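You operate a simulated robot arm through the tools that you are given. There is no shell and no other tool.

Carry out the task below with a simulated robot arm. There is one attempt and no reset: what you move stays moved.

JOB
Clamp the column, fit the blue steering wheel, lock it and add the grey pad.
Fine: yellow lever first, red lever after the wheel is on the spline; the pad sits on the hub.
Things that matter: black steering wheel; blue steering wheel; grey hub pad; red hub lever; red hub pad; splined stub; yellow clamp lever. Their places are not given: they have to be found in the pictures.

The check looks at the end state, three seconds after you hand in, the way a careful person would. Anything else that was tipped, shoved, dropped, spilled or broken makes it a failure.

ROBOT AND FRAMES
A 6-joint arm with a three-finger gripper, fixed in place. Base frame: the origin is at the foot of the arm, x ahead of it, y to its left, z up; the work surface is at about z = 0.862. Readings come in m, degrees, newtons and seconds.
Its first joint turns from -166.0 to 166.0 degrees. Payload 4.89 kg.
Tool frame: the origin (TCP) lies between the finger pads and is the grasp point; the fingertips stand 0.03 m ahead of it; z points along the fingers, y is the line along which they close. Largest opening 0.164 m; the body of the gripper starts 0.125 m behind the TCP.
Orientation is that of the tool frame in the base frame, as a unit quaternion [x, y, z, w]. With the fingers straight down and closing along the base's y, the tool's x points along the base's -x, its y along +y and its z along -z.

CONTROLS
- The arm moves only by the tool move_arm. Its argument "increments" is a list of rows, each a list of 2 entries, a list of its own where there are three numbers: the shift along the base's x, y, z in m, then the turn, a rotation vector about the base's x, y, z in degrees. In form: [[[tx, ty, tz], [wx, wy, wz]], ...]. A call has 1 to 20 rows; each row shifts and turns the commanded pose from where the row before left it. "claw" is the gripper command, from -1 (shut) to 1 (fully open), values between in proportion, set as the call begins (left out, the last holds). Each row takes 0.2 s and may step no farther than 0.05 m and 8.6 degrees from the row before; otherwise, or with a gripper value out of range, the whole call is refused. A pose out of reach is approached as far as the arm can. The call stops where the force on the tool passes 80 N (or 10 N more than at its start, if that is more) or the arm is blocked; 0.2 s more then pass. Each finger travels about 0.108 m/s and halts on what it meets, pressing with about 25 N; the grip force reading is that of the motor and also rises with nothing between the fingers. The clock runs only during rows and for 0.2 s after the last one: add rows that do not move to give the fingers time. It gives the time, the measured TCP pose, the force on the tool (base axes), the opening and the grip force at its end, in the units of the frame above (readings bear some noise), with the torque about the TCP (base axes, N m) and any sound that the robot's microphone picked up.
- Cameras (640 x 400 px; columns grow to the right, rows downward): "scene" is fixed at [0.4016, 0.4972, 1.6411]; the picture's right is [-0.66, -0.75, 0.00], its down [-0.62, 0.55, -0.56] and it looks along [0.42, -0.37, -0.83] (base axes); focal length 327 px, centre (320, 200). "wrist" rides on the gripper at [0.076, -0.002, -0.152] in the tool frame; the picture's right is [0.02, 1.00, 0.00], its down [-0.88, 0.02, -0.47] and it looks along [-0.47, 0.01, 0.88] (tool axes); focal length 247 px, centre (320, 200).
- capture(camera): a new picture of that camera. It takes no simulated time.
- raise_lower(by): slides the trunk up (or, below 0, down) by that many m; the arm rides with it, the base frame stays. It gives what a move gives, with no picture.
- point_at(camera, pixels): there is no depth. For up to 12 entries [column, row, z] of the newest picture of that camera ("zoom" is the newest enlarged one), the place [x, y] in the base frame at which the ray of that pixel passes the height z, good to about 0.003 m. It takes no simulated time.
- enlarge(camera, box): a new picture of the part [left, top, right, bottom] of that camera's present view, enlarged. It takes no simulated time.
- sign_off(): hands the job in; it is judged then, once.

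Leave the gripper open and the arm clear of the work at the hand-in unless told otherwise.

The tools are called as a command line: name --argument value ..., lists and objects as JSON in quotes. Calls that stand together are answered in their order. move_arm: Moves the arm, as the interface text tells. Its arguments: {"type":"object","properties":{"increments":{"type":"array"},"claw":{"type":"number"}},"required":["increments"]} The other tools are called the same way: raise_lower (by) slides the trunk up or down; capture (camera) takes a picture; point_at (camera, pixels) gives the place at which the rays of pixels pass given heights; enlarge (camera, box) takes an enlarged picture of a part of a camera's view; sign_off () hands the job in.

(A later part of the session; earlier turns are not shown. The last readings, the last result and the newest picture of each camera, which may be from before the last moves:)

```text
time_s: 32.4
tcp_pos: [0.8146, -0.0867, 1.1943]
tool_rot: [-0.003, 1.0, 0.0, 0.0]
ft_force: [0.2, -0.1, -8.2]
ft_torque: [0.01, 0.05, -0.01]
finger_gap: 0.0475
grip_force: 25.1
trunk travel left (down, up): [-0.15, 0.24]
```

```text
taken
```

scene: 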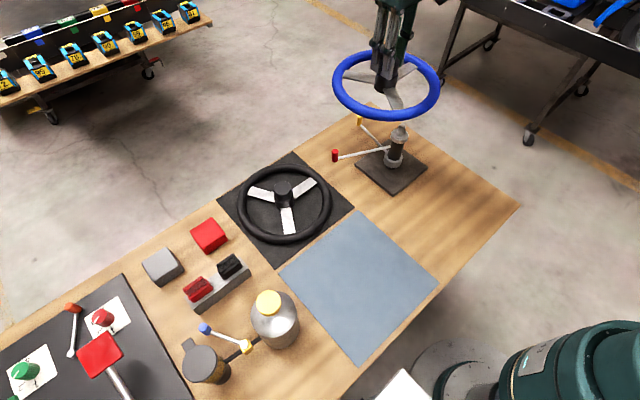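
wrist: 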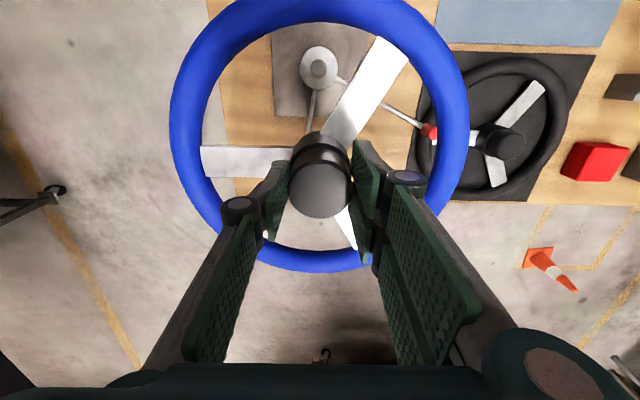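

The stub is visible through the gap at about (319,68). I'll zoom in to get its exact pixel and take a few readings.

enlarge --camera "wrist" --box '[280, 30, 360, 110]'

move_arm --increments '[[[0, 0, 0], [0, 0, 0]]]'

move_arm --increments '[[[0, 0, 0], [0, 0, 0]]]'

enlarge --camera "wrist" --box '[304, 52, 334, 82]'

```text
5.00 times, centred on (320, 70) of wrist
```

zoom: 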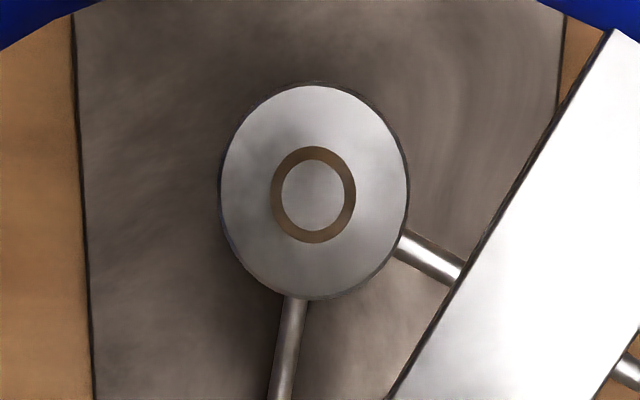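

```text
time_s: 32.8
tcp_pos: [0.8156, -0.0861, 1.1952]
tool_rot: [-0.002, 1.0, 0.0, 0.0]
ft_force: [-0.3, -0.2, -6.3]
ft_torque: [0.03, 0.04, 0.02]
finger_gap: 0.0471
grip_force: 24.7
trunk travel left (down, up): [-0.15, 0.24]
```

```text
time_s: 33.2
tcp_pos: [0.8146, -0.0871, 1.1955]
tool_rot: [-0.002, 1.0, 0.0, 0.0]
ft_force: [-0.6, -0.8, -7.2]
ft_torque: [-0.02, 0.03, -0.01]
finger_gap: 0.0475
grip_force: 24.8
trunk travel left (down, up): [-0.15, 0.24]
```

```text
13.33 times, centred on (319, 67) of wrist
```

zoom: 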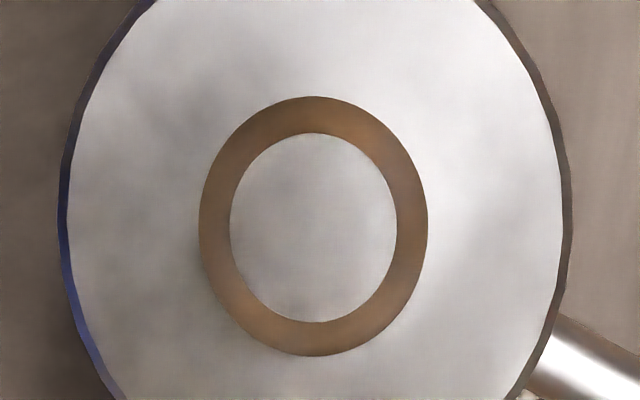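

The stub centre is at (318.5, 69.0); compared with where the hub sat in the same view, the release point should be about TCP (0.739, −0.0887). I'll move the wheel over the stub and lower to just above it.

move_arm --increments '[[[-0.02, -0.0006, 0], [0, 0, 0]], [[-0.025, -0.0006, 0], [0, 0, 0]], [[-0.02, -0.0006, 0], [0, 0, 0]], [[-0.0109, -0.0003, 0], [0, 0, 0]], [[0, 0, -0.02], [0, 0, 0]], [[0, 0, -0.02], [0, 0, 0]], [[0, 0, -0.014], [0, 0, 0]], [[0, 0, 0], [0, 0, 0]], [[0, 0, 0], [0, 0, 0]]]'

enlarge --camera "scene" --box '[330, 60, 470, 190]'

capture --camera "wrist"

move_arm --increments '[[[0, 0, 0], [0, 0, 0]]]'

```text
time_s: 35.2
tcp_pos: [0.7376, -0.0899, 1.1408]
tool_rot: [-0.002, 1.0, 0.0, 0.0]
ft_force: [0.3, 0.8, -7.9]
ft_torque: [-0.03, 0.02, -0.02]
finger_gap: 0.0471
grip_force: 25.2
trunk travel left (down, up): [-0.15, 0.24]
```

```text
3.08 times, centred on (400, 125) of scene
```

zoom: 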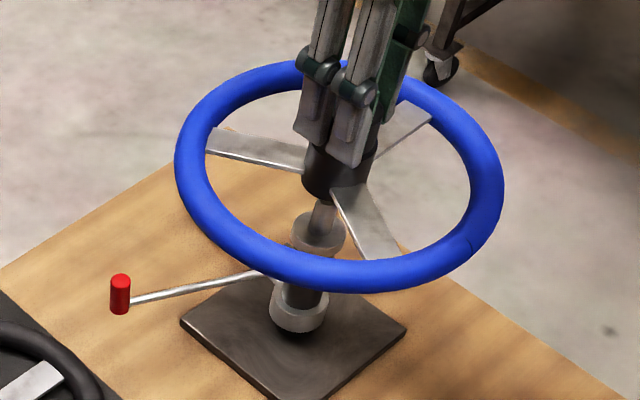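

```text
taken
```

wrist: 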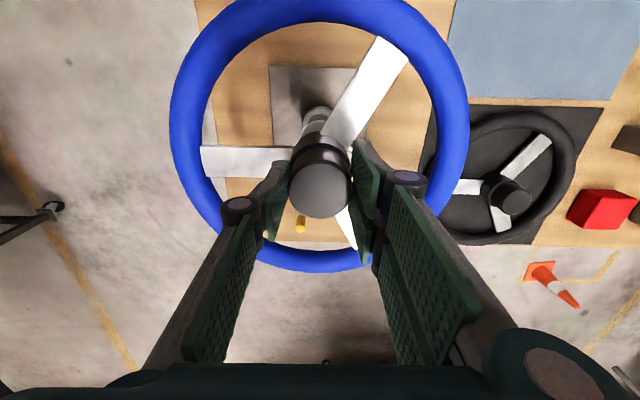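

```text
time_s: 35.6
tcp_pos: [0.7368, -0.0904, 1.1414]
tool_rot: [-0.001, 1.0, 0.0, 0.0]
ft_force: [-0.1, 0.0, -6.1]
ft_torque: [0.0, 0.04, 0.0]
finger_gap: 0.0472
grip_force: 25.4
trunk travel left (down, up): [-0.15, 0.24]
```

Looks aligned in the scene view; the readings are about 1.5 mm off the target in both axes. I'll correct and read again.

move_arm --increments '[[[0.0015, 0.0014, -0.006], [0, 0, 0]], [[0, 0, 0], [0, 0, 0]], [[0, 0, 0], [0, 0, 0]]]'

move_arm --increments '[[[0, 0, 0], [0, 0, 0]]]'

move_arm --increments '[[[0, 0, 0], [0, 0, 0]]]'

enlarge --camera "scene" --box '[380, 90, 430, 140]'

enlarge --camera "wrist" --box '[280, 80, 360, 230]'

```text
time_s: 36.4
tcp_pos: [0.7402, -0.0881, 1.1351]
tool_rot: [0.0, 1.0, 0.0, 0.001]
ft_force: [0.2, 0.4, -6.6]
ft_torque: [0.04, 0.05, 0.0]
finger_gap: 0.047
grip_force: 25.3
trunk travel left (down, up): [-0.15, 0.24]
```

```text
time_s: 36.8
tcp_pos: [0.7391, -0.0876, 1.135]
tool_rot: [-0.002, 1.0, 0.0, 0.0]
ft_force: [-0.2, -0.1, -7.0]
ft_torque: [0.0, 0.03, 0.01]
finger_gap: 0.0473
grip_force: 24.8
trunk travel left (down, up): [-0.15, 0.24]
```

```text
time_s: 37.2
tcp_pos: [0.7388, -0.0882, 1.135]
tool_rot: [-0.002, 1.0, 0.001, 0.0]
ft_force: [-0.1, -0.4, -8.2]
ft_torque: [0.01, 0.06, 0.01]
finger_gap: 0.0473
grip_force: 24.8
trunk travel left (down, up): [-0.15, 0.24]
```

```text
8.00 times, centred on (405, 115) of scene
```

zoom: 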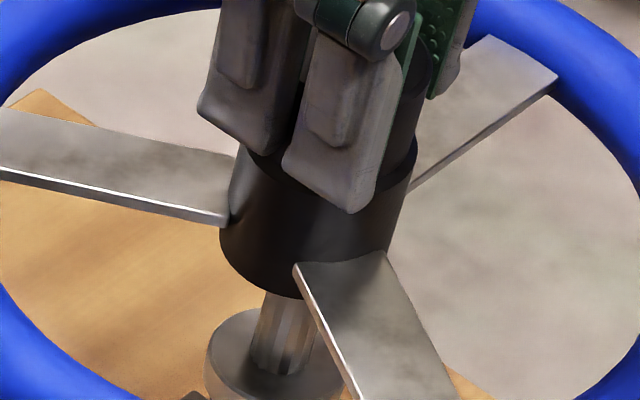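

```text
2.67 times, centred on (320, 155) of wrist
```

zoom: 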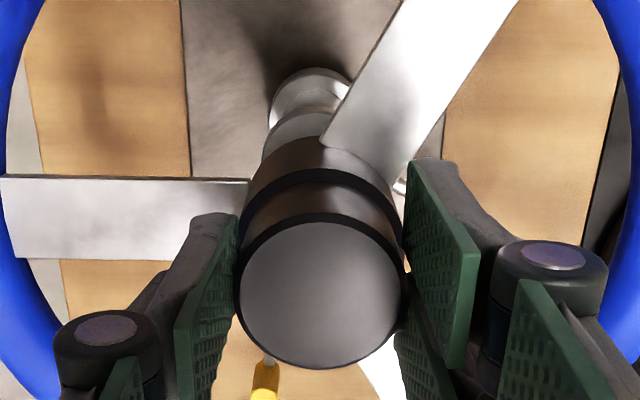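

Position averages (0.7394, −0.088), on target. I'll lower slowly in small steps, watching the force.

move_arm --increments '[[[0, 0, -0.004], [0, 0, 0]], [[0, 0, -0.004], [0, 0, 0]], [[0, 0, -0.004], [0, 0, 0]], [[0, 0, -0.004], [0, 0, 0]], [[0, 0, 0], [0, 0, 0]]]'

enlarge --camera "scene" --box '[380, 90, 430, 140]'

```text
time_s: 38.4
tcp_pos: [0.7384, -0.089, 1.1194]
tool_rot: [-0.002, 1.0, 0.0, 0.0]
ft_force: [0.3, -0.4, -7.8]
ft_torque: [-0.01, 0.05, 0.03]
finger_gap: 0.0472
grip_force: 25.0
trunk travel left (down, up): [-0.15, 0.24]
```

```text
8.00 times, centred on (405, 115) of scene
```

zoom: 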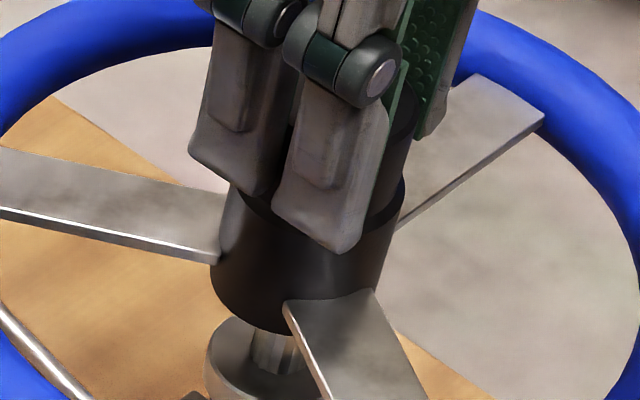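

No contact yet at TCP z 1.119. Continuing down.

move_arm --increments '[[[0, 0, -0.003], [0, 0, 0]], [[0, 0, -0.003], [0, 0, 0]], [[0, 0, -0.003], [0, 0, 0]], [[0, 0, 0], [0, 0, 0]]]'

move_arm --increments '[[[0, 0, -0.003], [0, 0, 0]], [[0, 0, -0.003], [0, 0, 0]], [[0, 0, 0], [0, 0, 0]]]'

enlarge --camera "scene" --box '[380, 90, 430, 140]'

```text
time_s: 39.4
tcp_pos: [0.7391, -0.089, 1.1092]
tool_rot: [-0.001, 1.0, 0.0, -0.001]
ft_force: [-4.7, -4.3, -6.9]
ft_torque: [-0.27, 0.41, -0.04]
finger_gap: 0.0475
grip_force: 24.7
trunk travel left (down, up): [-0.15, 0.24]
```

```text
time_s: 40.2
tcp_pos: [0.7401, -0.088, 1.1046]
tool_rot: [0.0, 1.0, 0.0, 0.0]
ft_force: [-4.4, -4.6, -4.8]
ft_torque: [-0.34, 0.38, 0.01]
finger_gap: 0.0472
grip_force: 24.8
trunk travel left (down, up): [-0.15, 0.24]
```

```text
8.00 times, centred on (405, 115) of scene
```

zoom: 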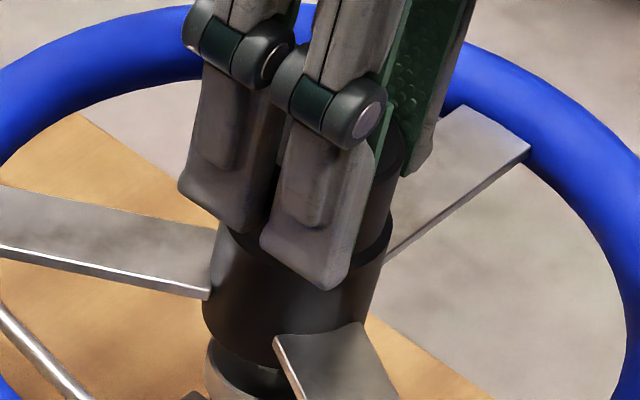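

The hub is sliding onto the stub, with a small side load of about 4.5 N toward −x, −y. I'll shift 0.7 mm that way and keep lowering.

move_arm --increments '[[[-0.0007, -0.0007, 0], [0, 0, 0]], [[0, 0, -0.003], [0, 0, 0]], [[0, 0, -0.003], [0, 0, 0]], [[0, 0, 0], [0, 0, 0]]]'

move_arm --increments '[[[0, 0, -0.003], [0, 0, 0]], [[0, 0, 0], [0, 0, 0]]]'

enlarge --camera "scene" --box '[370, 90, 440, 160]'

```text
time_s: 41.2
tcp_pos: [0.739, -0.0892, 1.0989]
tool_rot: [-0.002, 1.0, 0.0, 0.0]
ft_force: [0.1, 0.4, -7.0]
ft_torque: [-0.01, 0.01, 0.0]
finger_gap: 0.0471
grip_force: 24.9
trunk travel left (down, up): [-0.15, 0.24]
```

```text
time_s: 41.8
tcp_pos: [0.7382, -0.0898, 1.0948]
tool_rot: [0.0, 1.0, 0.0, 0.001]
ft_force: [-0.2, 0.2, -6.9]
ft_torque: [-0.03, 0.03, 0.01]
finger_gap: 0.047
grip_force: 24.9
trunk travel left (down, up): [-0.15, 0.24]
```

```text
5.71 times, centred on (405, 125) of scene
```

zoom: 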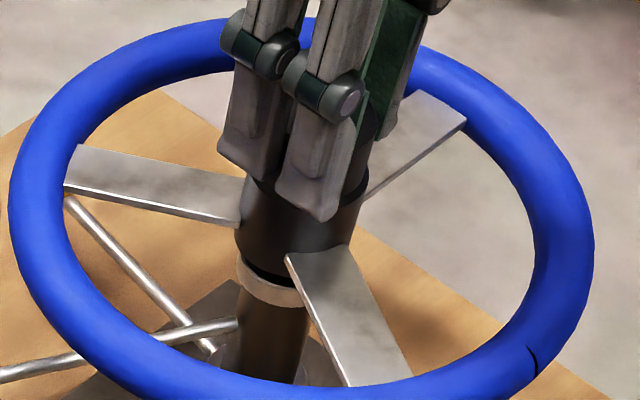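

Side load is gone and a small gap to the collar remains. Lowering in 2 mm steps until the wheel seats.

move_arm --increments '[[[0, 0, -0.002], [0, 0, 0]], [[0, 0, -0.002], [0, 0, 0]], [[0, 0, 0], [0, 0, 0]]]'

move_arm --increments '[[[0, 0, -0.002], [0, 0, 0]], [[0, 0, 0], [0, 0, 0]]]'

enlarge --camera "scene" --box '[370, 90, 440, 160]'

```text
time_s: 42.6
tcp_pos: [0.7381, -0.0882, 1.09]
tool_rot: [-0.001, 1.0, 0.0, 0.001]
ft_force: [-0.6, 0.3, -6.3]
ft_torque: [-0.03, 0.04, 0.0]
finger_gap: 0.0473
grip_force: 25.2
trunk travel left (down, up): [-0.15, 0.24]
```

```text
time_s: 43.2
tcp_pos: [0.7377, -0.0882, 1.0889]
tool_rot: [-0.002, 1.0, 0.0, 0.0]
ft_force: [0.2, 0.2, -7.2]
ft_torque: [-0.01, -0.05, 0.0]
finger_gap: 0.0475
grip_force: 24.6
trunk travel left (down, up): [-0.15, 0.24]
```

```text
5.71 times, centred on (405, 125) of scene
```

zoom: 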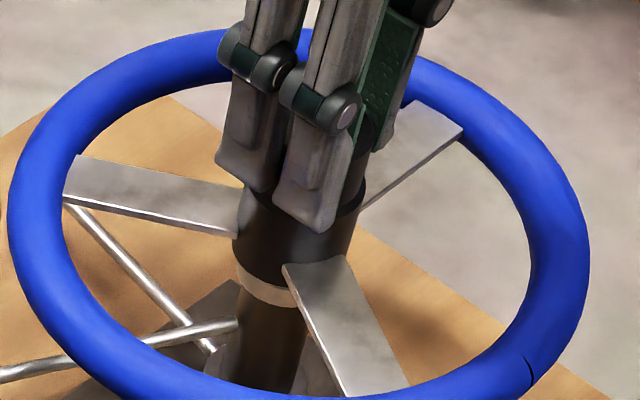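

Very close to seated but the gripper still carries the weight. Two more 1.5–2 mm steps.

move_arm --increments '[[[0, 0, -0.002], [0, 0, 0]], [[0, 0, 0], [0, 0, 0]]]'

move_arm --increments '[[[0, 0, -0.0015], [0, 0, 0]], [[0, 0, 0], [0, 0, 0]]]'

move_arm --increments '[[[0, 0, -0.0015], [0, 0, 0]], [[0, 0, 0], [0, 0, 0]]]'

```text
time_s: 43.8
tcp_pos: [0.7394, -0.0901, 1.0872]
tool_rot: [0.0, 1.0, 0.0, 0.0]
ft_force: [0.5, 0.5, -7.1]
ft_torque: [0.01, 0.05, 0.0]
finger_gap: 0.0472
grip_force: 25.4
trunk travel left (down, up): [-0.15, 0.24]
```

```text
time_s: 44.4
tcp_pos: [0.7399, -0.088, 1.0861]
tool_rot: [-0.002, 1.0, -0.001, -0.001]
ft_force: [-0.1, 0.2, -7.6]
ft_torque: [-0.04, 0.01, -0.03]
finger_gap: 0.0472
grip_force: 25.6
trunk travel left (down, up): [-0.15, 0.24]
```

```text
time_s: 45.0
tcp_pos: [0.7392, -0.0888, 1.0842]
tool_rot: [-0.001, 1.0, 0.0, 0.0]
ft_force: [4.8, -2.8, 16.1]
ft_torque: [-0.06, -0.33, -0.05]
finger_gap: 0.0474
grip_force: 24.8
trunk travel left (down, up): [-0.15, 0.24]
```

Fz jumped to +16 N: the wheel is seated on the collar. I'll look before letting go.

enlarge --camera "scene" --box '[370, 90, 440, 160]'

move_arm --increments '[[[0, 0, 0.001], [0, 0, 0]], [[0, 0, 0], [0, 0, 0]], [[0, 0, 0], [0, 0, 0]], [[0, 0, 0], [0, 0, 0]]]' --claw 0

enlarge --camera "scene" --box '[370, 90, 440, 160]'

```text
5.71 times, centred on (405, 125) of scene
```

zoom: 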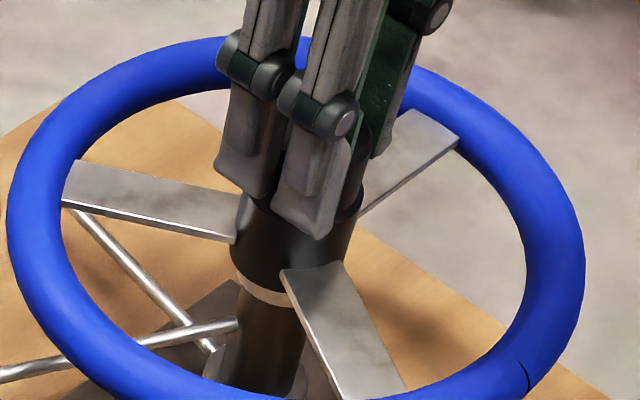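

```text
time_s: 46.0
tcp_pos: [0.7392, -0.0882, 1.0855]
tool_rot: [-0.001, 1.0, 0.0, 0.0]
ft_force: [-0.1, 0.5, -0.7]
ft_torque: [-0.03, 0.0, -0.02]
finger_gap: 0.0818
grip_force: 0.1
trunk travel left (down, up): [-0.15, 0.24]
```

```text
5.71 times, centred on (405, 125) of scene
```

zoom: 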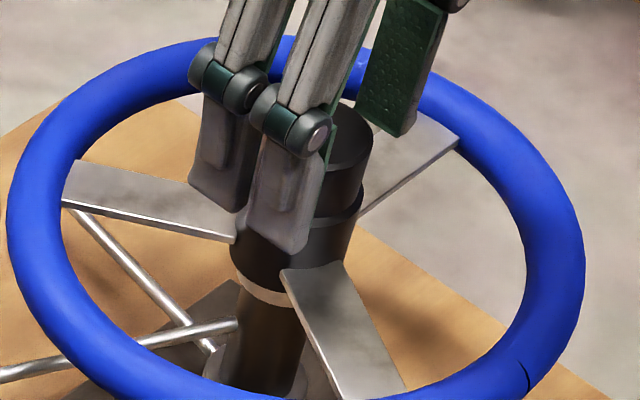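

The wheel is on the collar, level, and free of the gripper. Next I'll rise clear and go above the red knob near (0.815, 0.0755), turning the tool so its fingers straddle the knob's swing direction.

move_arm --increments '[[[0, 0, 0.03], [0, 0, 0]], [[0, 0, 0.04], [0, 0, 0]], [[0, 0, 0.045], [0, 0, 0]], [[0, 0, 0.045], [0, 0, 0]], [[0.0095, 0.0205, 0], [0, 0, 8.2]], [[0.0095, 0.0205, 0], [0, 0, 8.2]], [[0.0095, 0.0205, 0], [0, 0, 8.2]], [[0.0095, 0.0205, 0], [0, 0, 8.2]], [[0.0095, 0.0205, -0.02], [0, 0, 8.2]], [[0.0095, 0.0205, -0.02], [0, 0, 8.2]], [[0.0095, 0.0205, -0.02], [0, 0, 8.2]], [[0.0095, 0.0205, -0.02], [0, 0, 8.2]], [[0, 0, 0], [0, 0, 0]], [[0, 0, 0], [0, 0, 0]]]' --claw -0.3

capture --camera "wrist"

capture --camera "scene"

```text
time_s: 49.0
tcp_pos: [0.8133, 0.0763, 1.1639]
tool_rot: [-0.543, 0.84, 0.0, 0.0]
ft_force: [0.3, -0.3, -0.1]
ft_torque: [-0.02, 0.01, 0.02]
finger_gap: 0.0576
grip_force: 0.1
trunk travel left (down, up): [-0.15, 0.24]
```

```text
taken
```

wrist: 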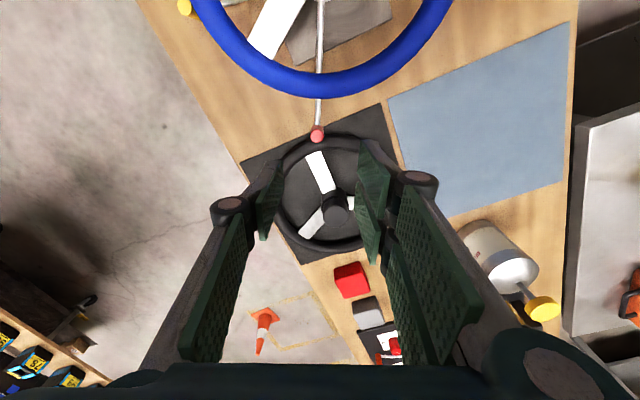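

```text
taken
```

scene: 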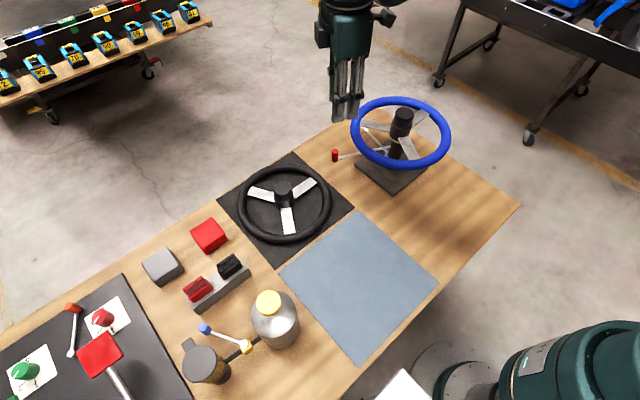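

The red knob is at wrist (317.5,135), between the fingers, outside the wheel rim. I'll check its position and descend so the tips end near z 0.965, above the black wheel.

point_at --camera "wrist" --pixels '[[317.5, 135, 0.994], [317.5, 135, 0.994], [336, 198, 0.938], [319, 110, 0.96]]'

move_arm --increments '[[[0, 0, -0.04], [0, 0, 0]], [[0, 0, -0.04], [0, 0, 0]], [[0, 0, -0.03], [0, 0, 0]], [[0, 0, -0.02], [0, 0, 0]], [[0, 0, 0], [0, 0, 0]]]'

capture --camera "wrist"

enlarge --camera "scene" --box '[290, 80, 470, 220]'

```text
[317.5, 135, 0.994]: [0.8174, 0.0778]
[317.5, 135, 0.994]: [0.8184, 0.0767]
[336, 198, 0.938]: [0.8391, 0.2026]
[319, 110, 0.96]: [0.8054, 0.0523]
```

```text
time_s: 50.2
tcp_pos: [0.8145, 0.0764, 1.0356]
tool_rot: [-0.544, 0.839, 0.0, -0.001]
ft_force: [-0.3, -0.3, -0.1]
ft_torque: [0.03, 0.02, 0.02]
finger_gap: 0.0575
grip_force: 0.0
trunk travel left (down, up): [-0.15, 0.24]
```

```text
taken
```

wrist: 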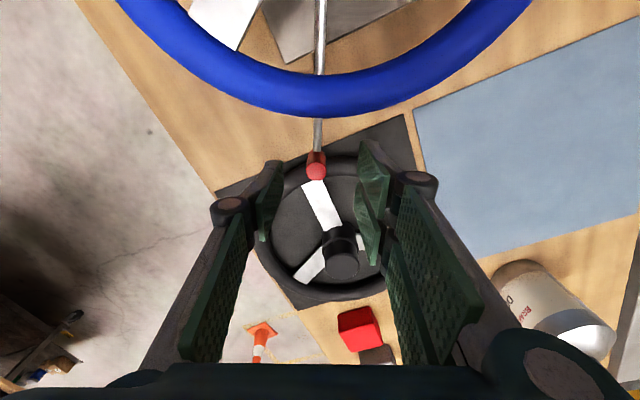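

```text
2.86 times, centred on (380, 150) of scene
```

zoom: 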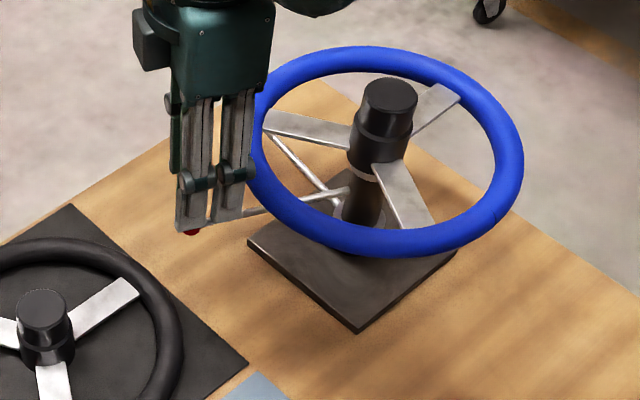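

The knob is just below the tips. I'll go down 4 cm more, then nudge first toward the +x side (clockwise), gently.

move_arm --increments '[[[0, 0, -0.02], [0, 0, 0]], [[0, 0, -0.02], [0, 0, 0]], [[0, 0, 0], [0, 0, 0]]]'

capture --camera "wrist"

enlarge --camera "scene" --box '[290, 80, 470, 220]'

```text
time_s: 51.0
tcp_pos: [0.8162, 0.0762, 0.9943]
tool_rot: [-0.543, 0.84, 0.0, 0.0]
ft_force: [-0.6, -0.1, -0.7]
ft_torque: [-0.01, 0.01, 0.01]
finger_gap: 0.0574
grip_force: 0.1
trunk travel left (down, up): [-0.15, 0.24]
```

```text
taken
```

wrist: 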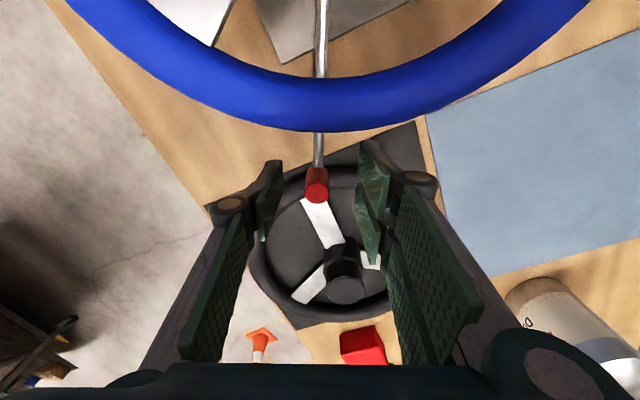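

```text
2.86 times, centred on (380, 150) of scene
```

zoom: 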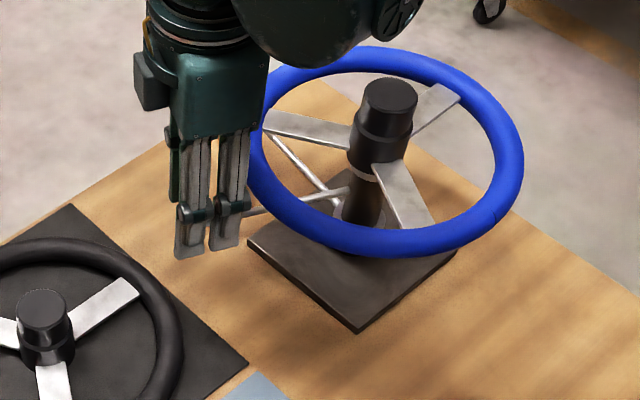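

The knob is centred at (317,185). Nudging 2.5 cm clockwise to feel for a stop.

move_arm --increments '[[[0.0091, -0.0041, 0], [0, 0, 0]], [[0.0091, -0.0041, 0], [0, 0, 0]], [[0.0046, -0.002, 0], [0, 0, 0]], [[0, 0, 0], [0, 0, 0]]]'

capture --camera "wrist"

```text
time_s: 52.0
tcp_pos: [0.8375, 0.0663, 0.9945]
tool_rot: [-0.543, 0.84, 0.001, 0.0]
ft_force: [0.2, 0.1, 0.3]
ft_torque: [0.01, 0.02, -0.01]
finger_gap: 0.0572
grip_force: 0.0
trunk travel left (down, up): [-0.15, 0.24]
```

```text
taken
```

wrist: 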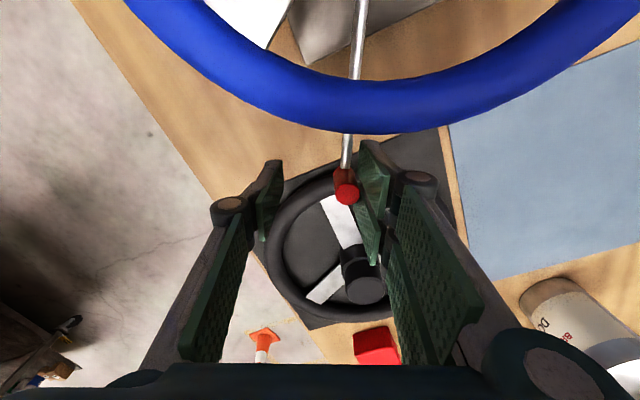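

No resistance yet; the knob is next to the right pad. A further 1 cm in the same direction.

move_arm --increments '[[[0.0046, -0.002, 0], [0, 0, 0]], [[0.0046, -0.002, 0], [0, 0, 0]], [[0, 0, 0], [0, 0, 0]]]'

capture --camera "wrist"

point_at --camera "wrist" --pixels '[[346, 194, 0.994]]'

```text
time_s: 52.8
tcp_pos: [0.8467, 0.0619, 0.9956]
tool_rot: [-0.543, 0.84, 0.0, 0.0]
ft_force: [0.3, -1.0, 0.0]
ft_torque: [-0.02, 0.0, 0.0]
finger_gap: 0.0576
grip_force: 0.0
trunk travel left (down, up): [-0.15, 0.24]
```

```text
taken
```

wrist: 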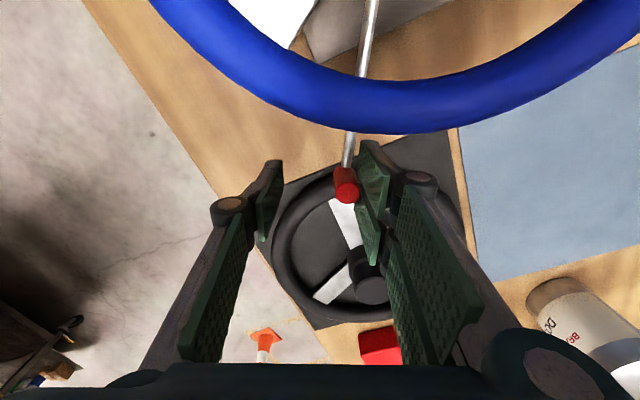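

```text
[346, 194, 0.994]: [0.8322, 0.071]
```

The knob moved with no force (now near (0.832, 0.071)), so clockwise is the travel direction. I'll follow the arc in stages.

move_arm --increments '[[[0.0138, -0.0136, 0], [0, 0, -8]], [[0.0136, -0.0135, 0], [0, 0, -8]], [[0.0122, -0.0147, 0], [0, 0, -8]], [[0, 0, 0], [0, 0, 0]]]'

capture --camera "wrist"

enlarge --camera "scene" --box '[290, 80, 470, 220]'

```text
time_s: 53.8
tcp_pos: [0.8862, 0.0194, 0.9933]
tool_rot: [-0.356, 0.935, 0.001, 0.0]
ft_force: [0.5, -0.3, -0.9]
ft_torque: [0.0, 0.0, 0.01]
finger_gap: 0.0574
grip_force: 0.1
trunk travel left (down, up): [-0.15, 0.24]
```

```text
taken
```

wrist: 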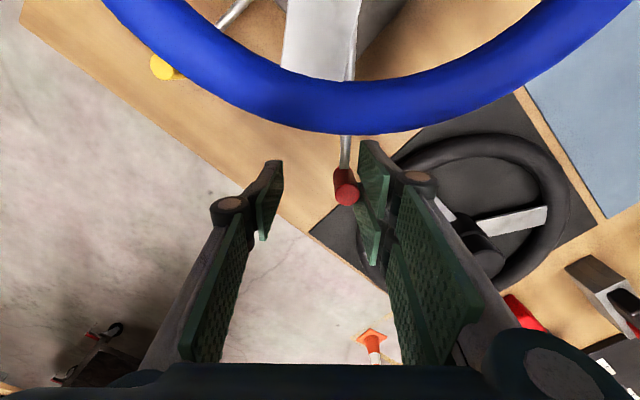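

```text
2.86 times, centred on (380, 150) of scene
```

zoom: 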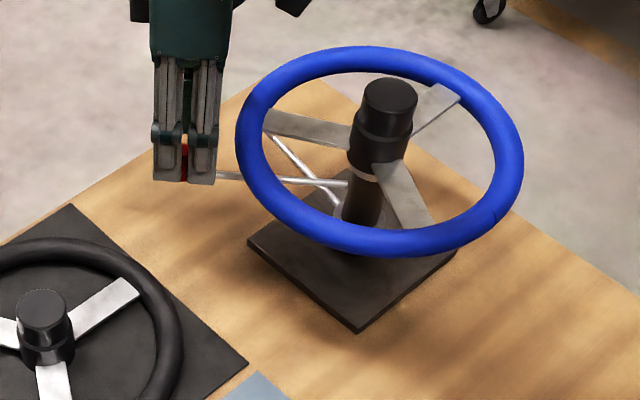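

The lever follows smoothly. Continuing the next stage.

move_arm --increments '[[[0.0106, -0.0155, 0], [0, 0, -8]], [[0.0088, -0.017, 0], [0, 0, -8]], [[0.007, -0.0178, 0], [0, 0, -7]], [[0, 0, 0], [0, 0, 0]]]'

capture --camera "wrist"

```text
time_s: 54.8
tcp_pos: [0.9129, -0.0316, 0.9951]
tool_rot: [-0.162, 0.987, 0.0, 0.0]
ft_force: [0.6, 0.2, 0.6]
ft_torque: [0.03, 0.01, -0.02]
finger_gap: 0.0571
grip_force: 0.0
trunk travel left (down, up): [-0.15, 0.24]
```

```text
taken
```

wrist: 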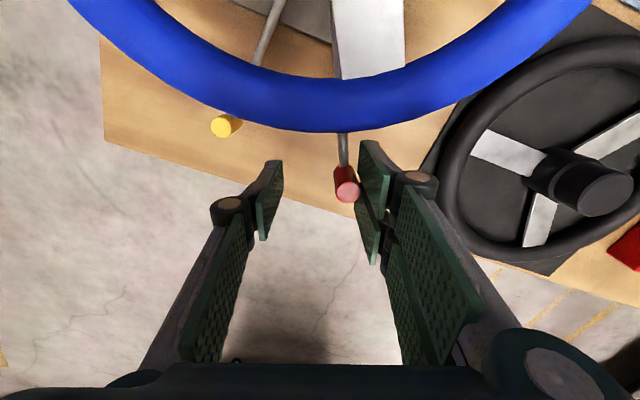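

Now at about 25° with no force. Next stage in smaller steps, since the stop is expected soon.

move_arm --increments '[[[0.0052, -0.0178, 0], [0, 0, -6]], [[0.0031, -0.0189, 0], [0, 0, -6]], [[0, 0, 0], [0, 0, 0]]]'

capture --camera "wrist"

```text
time_s: 55.6
tcp_pos: [0.921, -0.0681, 0.9947]
tool_rot: [-0.059, 0.998, 0.0, 0.0]
ft_force: [-1.0, 0.0, -0.6]
ft_torque: [-0.03, 0.01, 0.05]
finger_gap: 0.0575
grip_force: 0.1
trunk travel left (down, up): [-0.15, 0.24]
```

```text
taken
```

wrist: 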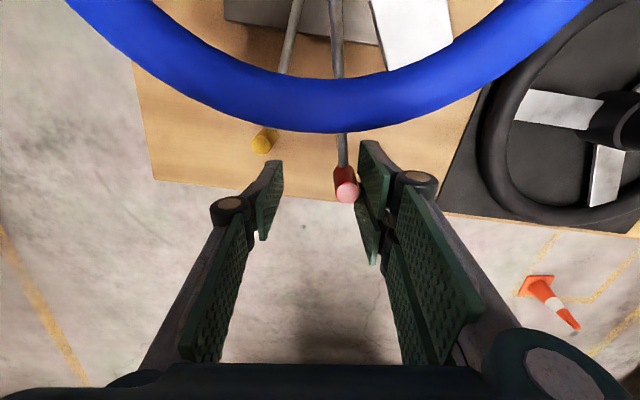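

Still free at about 13°. The yellow knob is below the level of the left finger. Continuing in 3° steps.

move_arm --increments '[[[0.0008, -0.0095, 0], [0, 0, -3]], [[0.0004, -0.0096, 0], [0, 0, -3]], [[0, 0, 0], [0, 0, 0]]]'

capture --camera "wrist"

enlarge --camera "scene" --box '[330, 70, 470, 190]'

```text
time_s: 56.4
tcp_pos: [0.9221, -0.0858, 0.9956]
tool_rot: [-0.007, 1.0, 0.001, 0.0]
ft_force: [0.5, 24.7, -3.2]
ft_torque: [0.64, -0.04, -0.02]
finger_gap: 0.0673
grip_force: 12.1
trunk travel left (down, up): [-0.15, 0.24]
```

```text
taken
```

wrist: 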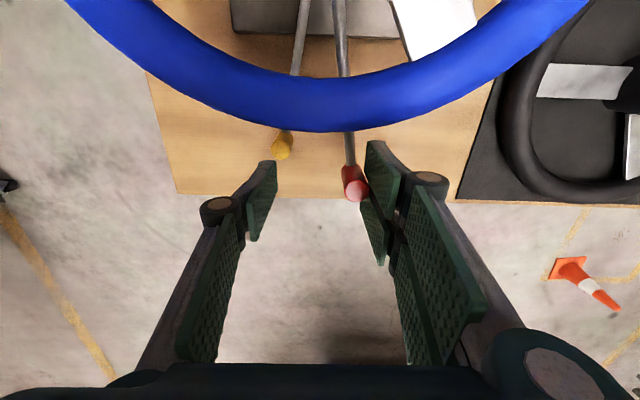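

```text
3.33 times, centred on (400, 130) of scene
```

zoom: 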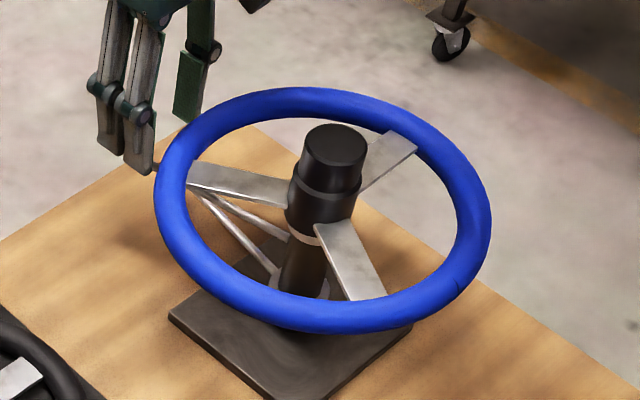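

25 N of resistance with the knob against the right pad. I'll measure and press a few mm more to confirm a hard stop.

point_at --camera "wrist" --pixels '[[355, 190, 0.994], [283, 148, 0.941]]'

move_arm --increments '[[[0, -0.004, 0], [0, 0, 0]], [[0, -0.004, 0], [0, 0, 0]], [[0, 0, 0], [0, 0, 0]], [[0, 0, 0], [0, 0, 0]]]'

capture --camera "wrist"

```text
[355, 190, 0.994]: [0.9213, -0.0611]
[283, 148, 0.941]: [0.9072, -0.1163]
```

```text
time_s: 57.4
tcp_pos: [0.9237, -0.0914, 0.9932]
tool_rot: [-0.007, 1.0, 0.0, 0.0]
ft_force: [-2.8, 54.3, -16.6]
ft_torque: [0.81, 0.0, 0.04]
finger_gap: 0.0777
grip_force: 24.7
trunk travel left (down, up): [-0.15, 0.24]
```

```text
taken
```

wrist: 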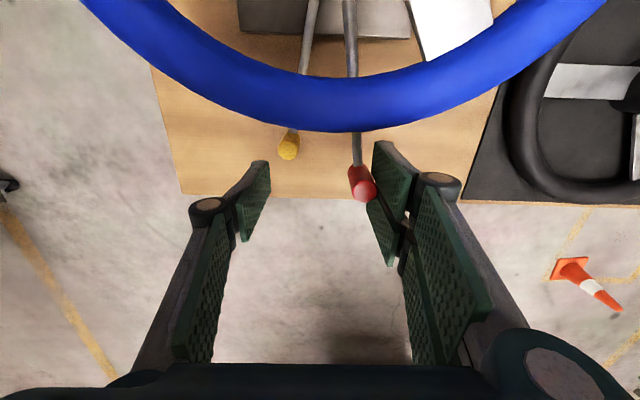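

54 N and the knob stays at the same place: the red lever is locked home, and the yellow knob hasn't moved. I'll recentre on the knob and lift away.

move_arm --increments '[[[0, 0.015, 0], [0, 0, 0]], [[0, 0.015, 0], [0, 0, 0]], [[0, 0, 0.02], [0, 0, 0]], [[0, 0, 0.04], [0, 0, 0]], [[0, 0, 0.045], [0, 0, 0]], [[0, 0, 0.045], [0, 0, 0]], [[0, 0, 0.045], [0, 0, 0]], [[0, 0, 0], [0, 0, 0]]]'

capture --camera "scene"

enlarge --camera "scene" --box '[330, 70, 470, 190]'

enlarge --camera "scene" --box '[120, 200, 260, 310]'

```text
time_s: 59.2
tcp_pos: [0.9237, -0.0632, 1.1908]
tool_rot: [-0.006, 1.0, -0.001, -0.001]
ft_force: [0.6, 0.1, -0.3]
ft_torque: [-0.03, -0.03, -0.01]
finger_gap: 0.0574
grip_force: 0.1
trunk travel left (down, up): [-0.15, 0.24]
```

```text
taken
```

scene: 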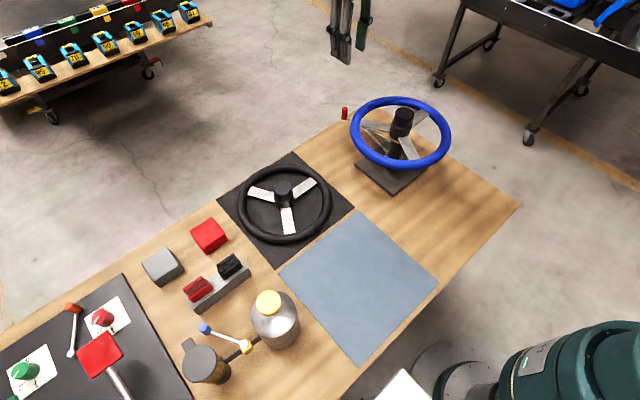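

```text
3.33 times, centred on (400, 130) of scene
```

zoom: 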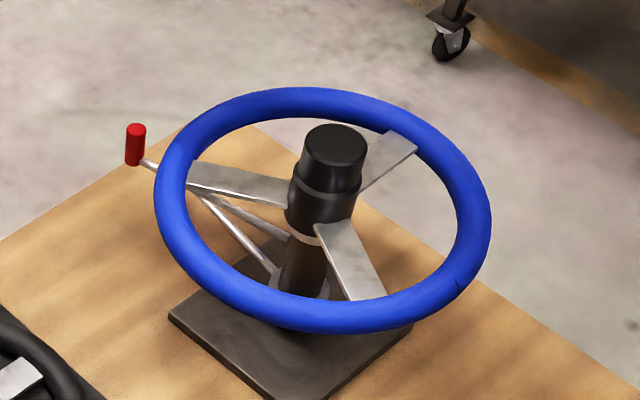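

```text
3.64 times, centred on (190, 255) of scene
```

zoom: 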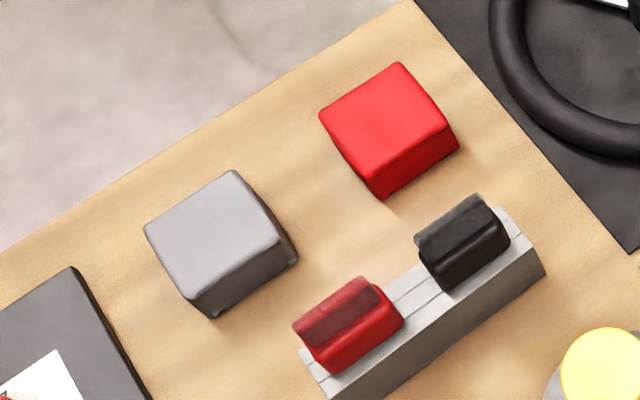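

Both levers are home and the wheel is seated. Now the grey pad. I'll measure its corners from the scene camera: zoom top centre is around (215,235), with bottom corner at (213,318).

point_at --camera "zoom" --pixels '[[145, 228, 0.9], [233, 171, 0.9], [296, 240, 0.9], [195, 299, 0.9], [213, 318, 0.865], [297, 262, 0.865], [218, 235, 0.9], [390, 135, 0.9], [383, 200, 0.865], [457, 148, 0.865]]'

```text
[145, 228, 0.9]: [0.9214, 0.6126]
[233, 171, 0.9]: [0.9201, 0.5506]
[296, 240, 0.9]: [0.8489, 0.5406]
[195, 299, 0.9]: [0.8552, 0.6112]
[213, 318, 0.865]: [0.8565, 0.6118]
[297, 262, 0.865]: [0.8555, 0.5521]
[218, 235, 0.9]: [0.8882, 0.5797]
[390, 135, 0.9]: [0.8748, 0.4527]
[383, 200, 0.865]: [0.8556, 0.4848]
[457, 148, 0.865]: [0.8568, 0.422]
```

The grey pad is about 64 mm square, axis-aligned, centred near (0.888, 0.580), top near z 0.90. That's 1.06 m from the base, beyond the vertical-tool reach, so I'll likely need to tilt the tool outward. First I'll look at the area around it with the wrist camera from a safe height.

move_arm --increments '[[[-0.01, 0.03, 0.015], [0, 0, 0.3]], [[-0.02, 0.039, 0.015], [0, 0, 0.3]], [[-0.02, 0.039, 0], [0, 0, 0]], [[-0.02, 0.039, 0], [0, 0, 0]], [[-0.02, 0.039, 0], [0, 0, 0]], [[-0.02, 0.039, 0], [0, 0, 0]], [[-0.02, 0.039, 0], [0, 0, 0]], [[-0.02, 0.039, 0], [0, 0, 0]], [[-0.02, 0.039, 0], [0, 0, 0]], [[-0.02, 0.039, 0], [0, 0, 0]], [[-0.02, 0.039, 0], [0, 0, 0]], [[-0.01, 0.039, 0], [0, 0, 0]], [[0, 0.03, 0], [0, 0, 0]], [[0, 0, 0], [0, 0, 0]]]' --claw 1

capture --camera "wrist"

capture --camera "scene"

```text
time_s: 62.2
tcp_pos: [0.7027, 0.4258, 1.22]
tool_rot: [-0.012, 1.0, 0.0, 0.0]
ft_force: [-0.8, -0.1, -0.4]
ft_torque: [-0.08, 0.01, 0.02]
finger_gap: 0.1638
grip_force: 0.0
trunk travel left (down, up): [-0.15, 0.24]
```

```text
taken
```

wrist: 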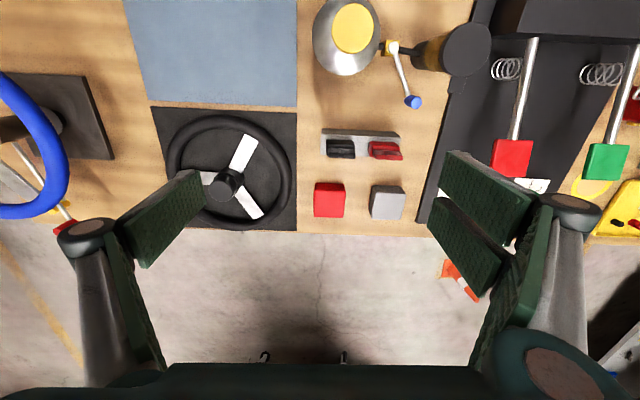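

```text
taken
```

scene: 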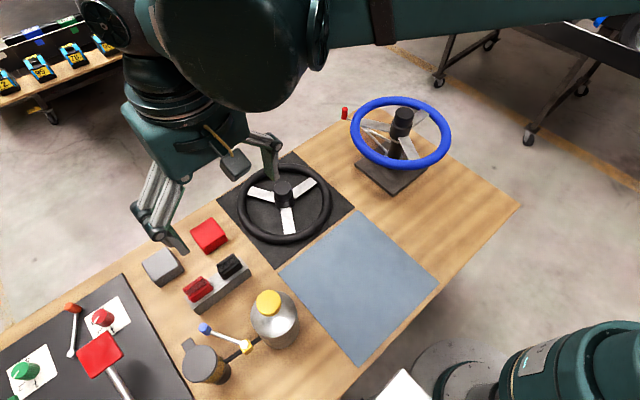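

Now I see the grey pad at wrist (387,202), red pad at (328,200), rocker block at (360,148), the bottle at (345,35) and the tray with the red paddle at (512,158). I'll measure the pad and the neighbours.

enlarge --camera "wrist" --box '[300, 110, 460, 240]'

point_at --camera "wrist" --pixels '[[417, 222, 0.88], [437, 150, 0.88], [490, 160, 0.95], [490, 160, 1.0], [360, 135, 0.9], [360, 160, 0.9]]'

enlarge --camera "scene" --box '[0, 260, 180, 400]'

```text
3.08 times, centred on (380, 175) of wrist
```

zoom: 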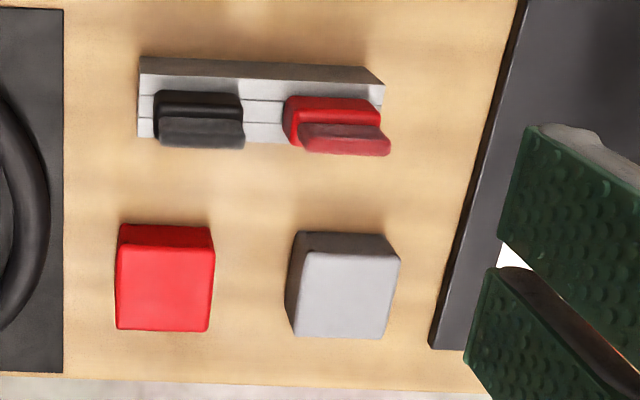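

```text
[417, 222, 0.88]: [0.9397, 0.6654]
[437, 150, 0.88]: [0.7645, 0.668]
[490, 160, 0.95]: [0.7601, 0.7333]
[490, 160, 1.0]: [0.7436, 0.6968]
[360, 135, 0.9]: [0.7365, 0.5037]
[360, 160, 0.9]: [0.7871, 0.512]
```

```text
2.86 times, centred on (90, 330) of scene
```

zoom: 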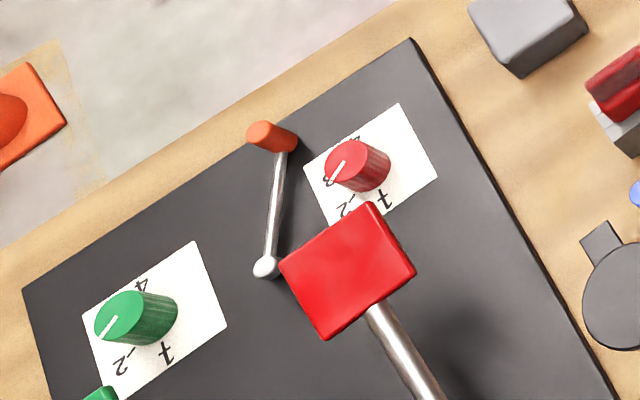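

There's good room around the pad: tray edge at y ≈ 0.667, red pad ending at y ≈ 0.485, rocker block at x < 0.79. I'll tilt the tool about 25° outward (about the y axis) and approach at height to see whether the arm reaches.

move_arm --increments '[[[0.01, 0.02, 0], [0, 0, -1.4]], [[0.015, 0.025, 0], [0, -8.3, 0]], [[0.02, 0.03, -0.01], [0, -8.3, 0]], [[0.02, 0.03, -0.02], [0, -8.4, 0]], [[0.02, 0.03, -0.03], [0, 0, 0]], [[0.02, 0.02, -0.03], [0, 0, 0]], [[0, 0, 0], [0, 0, 0]], [[0, 0, 0], [0, 0, 0]]]' --claw 0.3

capture --camera "wrist"

capture --camera "scene"

```text
time_s: 64.0
tcp_pos: [0.8061, 0.5811, 1.1308]
tool_rot: [0.0, 0.976, 0.0, 0.217]
ft_force: [0.7, 0.3, -0.7]
ft_torque: [-0.1, 0.03, -0.06]
finger_gap: 0.1066
grip_force: 0.0
trunk travel left (down, up): [-0.15, 0.24]
```

```text
taken
```

wrist: 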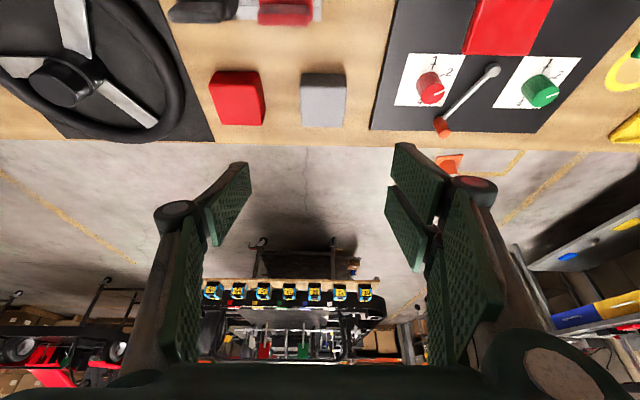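

```text
taken
```

scene: 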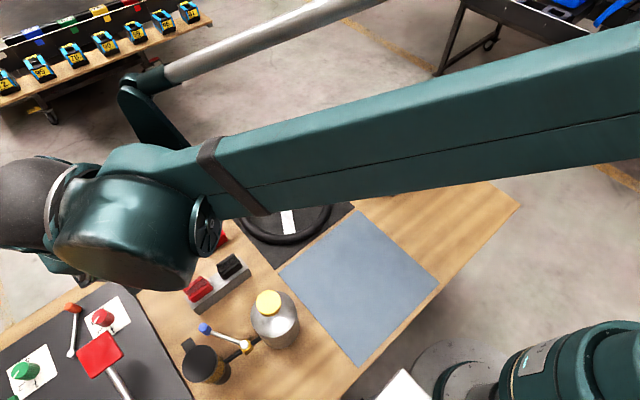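

The arm reaches with the tilt, but with this tilt direction the forearm would pass straight over the tall bottle (top near (0.59, 0.45, 1.08)) when I go down. I'll instead grip the pad on its x faces with the tool leaning toward +y, so the forearm stays clear. First I'll rise, straighten, and turn the tool +90°.

move_arm --increments '[[[-0.01, -0.03, 0.025], [0, 8.3, 0]], [[-0.01, -0.03, 0.025], [0, 8.3, 0]], [[0, -0.03, 0.025], [0, 8.4, 0]], [[0.01, -0.03, 0.015], [0, 0, 8.2]], [[0.01, -0.02, 0], [0, 0, 8.2]], [[0.01, -0.02, 0], [0, 0, 8.2]], [[0.01, 0, 0], [0, 0, 8.2]], [[0, 0, 0], [0, 0, 8.2]], [[0, 0, 0], [0, 0, 8.2]], [[0, 0, 0], [0, 0, 8.2]], [[0, 0, 0], [0, 0, 8.2]], [[0, 0, 0], [0, 0, 8.2]], [[0, 0, 0], [0, 0, 8.2]], [[0, 0, 0], [0, 0, 8]], [[0, 0, 0], [0, 0, 0]], [[0, 0, 0], [0, 0, 0]]]' --claw 0.3

capture --camera "wrist"

capture --camera "scene"

```text
time_s: 67.4
tcp_pos: [0.8281, 0.4189, 1.2183]
tool_rot: [-0.707, 0.707, 0.0, 0.0]
ft_force: [0.3, 0.3, 1.1]
ft_torque: [0.0, -0.03, -0.02]
finger_gap: 0.1067
grip_force: 0.1
trunk travel left (down, up): [-0.15, 0.24]
```

```text
taken
```

wrist: 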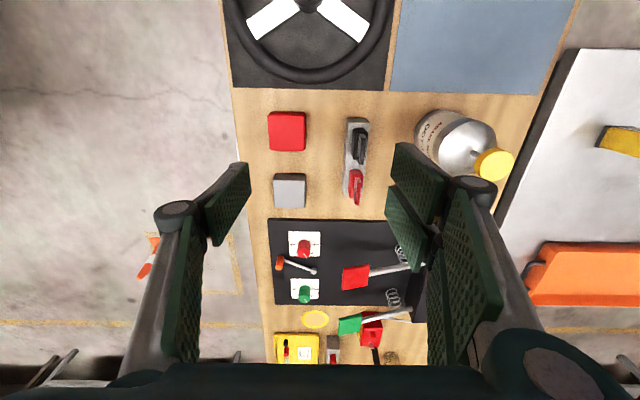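

```text
taken
```

scene: 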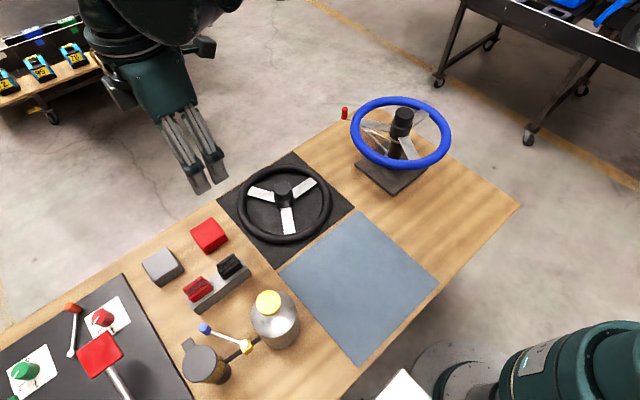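

Tool is turned 90° and upright. Now I'll tilt 30° toward +y and approach above the grey pad at height to test the reach.

move_arm --increments '[[[0.01, 0.015, 0], [7.5, 0, 0]], [[0.01, 0.02, -0.01], [7.5, 0, 0]], [[0.01, 0.025, -0.02], [7.5, 0, 0]], [[0.01, 0.025, -0.025], [7.5, 0, 0]], [[0.01, 0.025, -0.025], [0, 0, 0]], [[0.005, 0.025, -0.025], [0, 0, 0]], [[0.005, 0.015, -0.025], [0, 0, 0]], [[0, 0, 0], [0, 0, 0]], [[0, 0, 0], [0, 0, 0]]]' --claw 0.3

capture --camera "wrist"

capture --camera "scene"

```text
time_s: 69.4
tcp_pos: [0.8863, 0.5699, 1.0905]
tool_rot: [-0.682, 0.684, 0.184, 0.183]
ft_force: [0.3, 0.5, 0.1]
ft_torque: [0.01, 0.05, 0.0]
finger_gap: 0.1065
grip_force: 0.1
trunk travel left (down, up): [-0.15, 0.24]
```

```text
taken
```

wrist: 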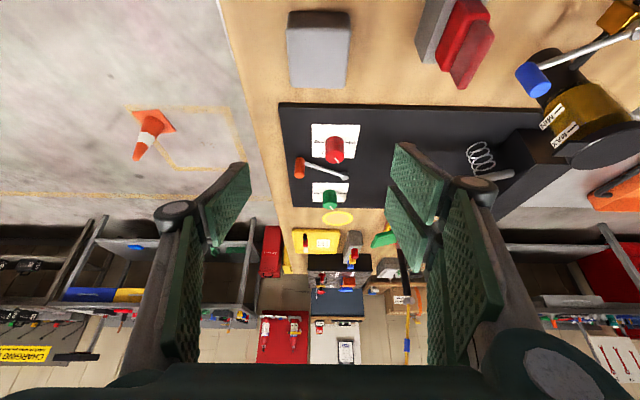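

```text
taken
```

scene: 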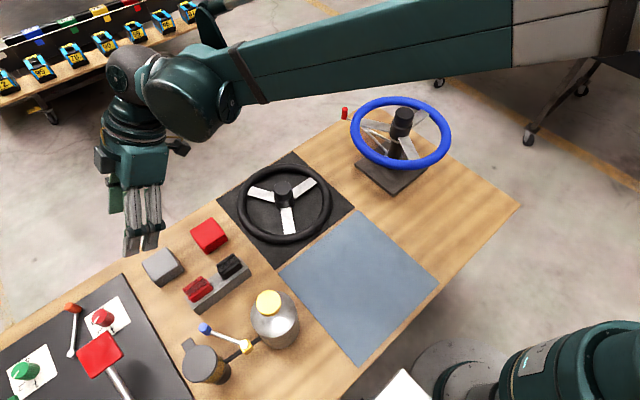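

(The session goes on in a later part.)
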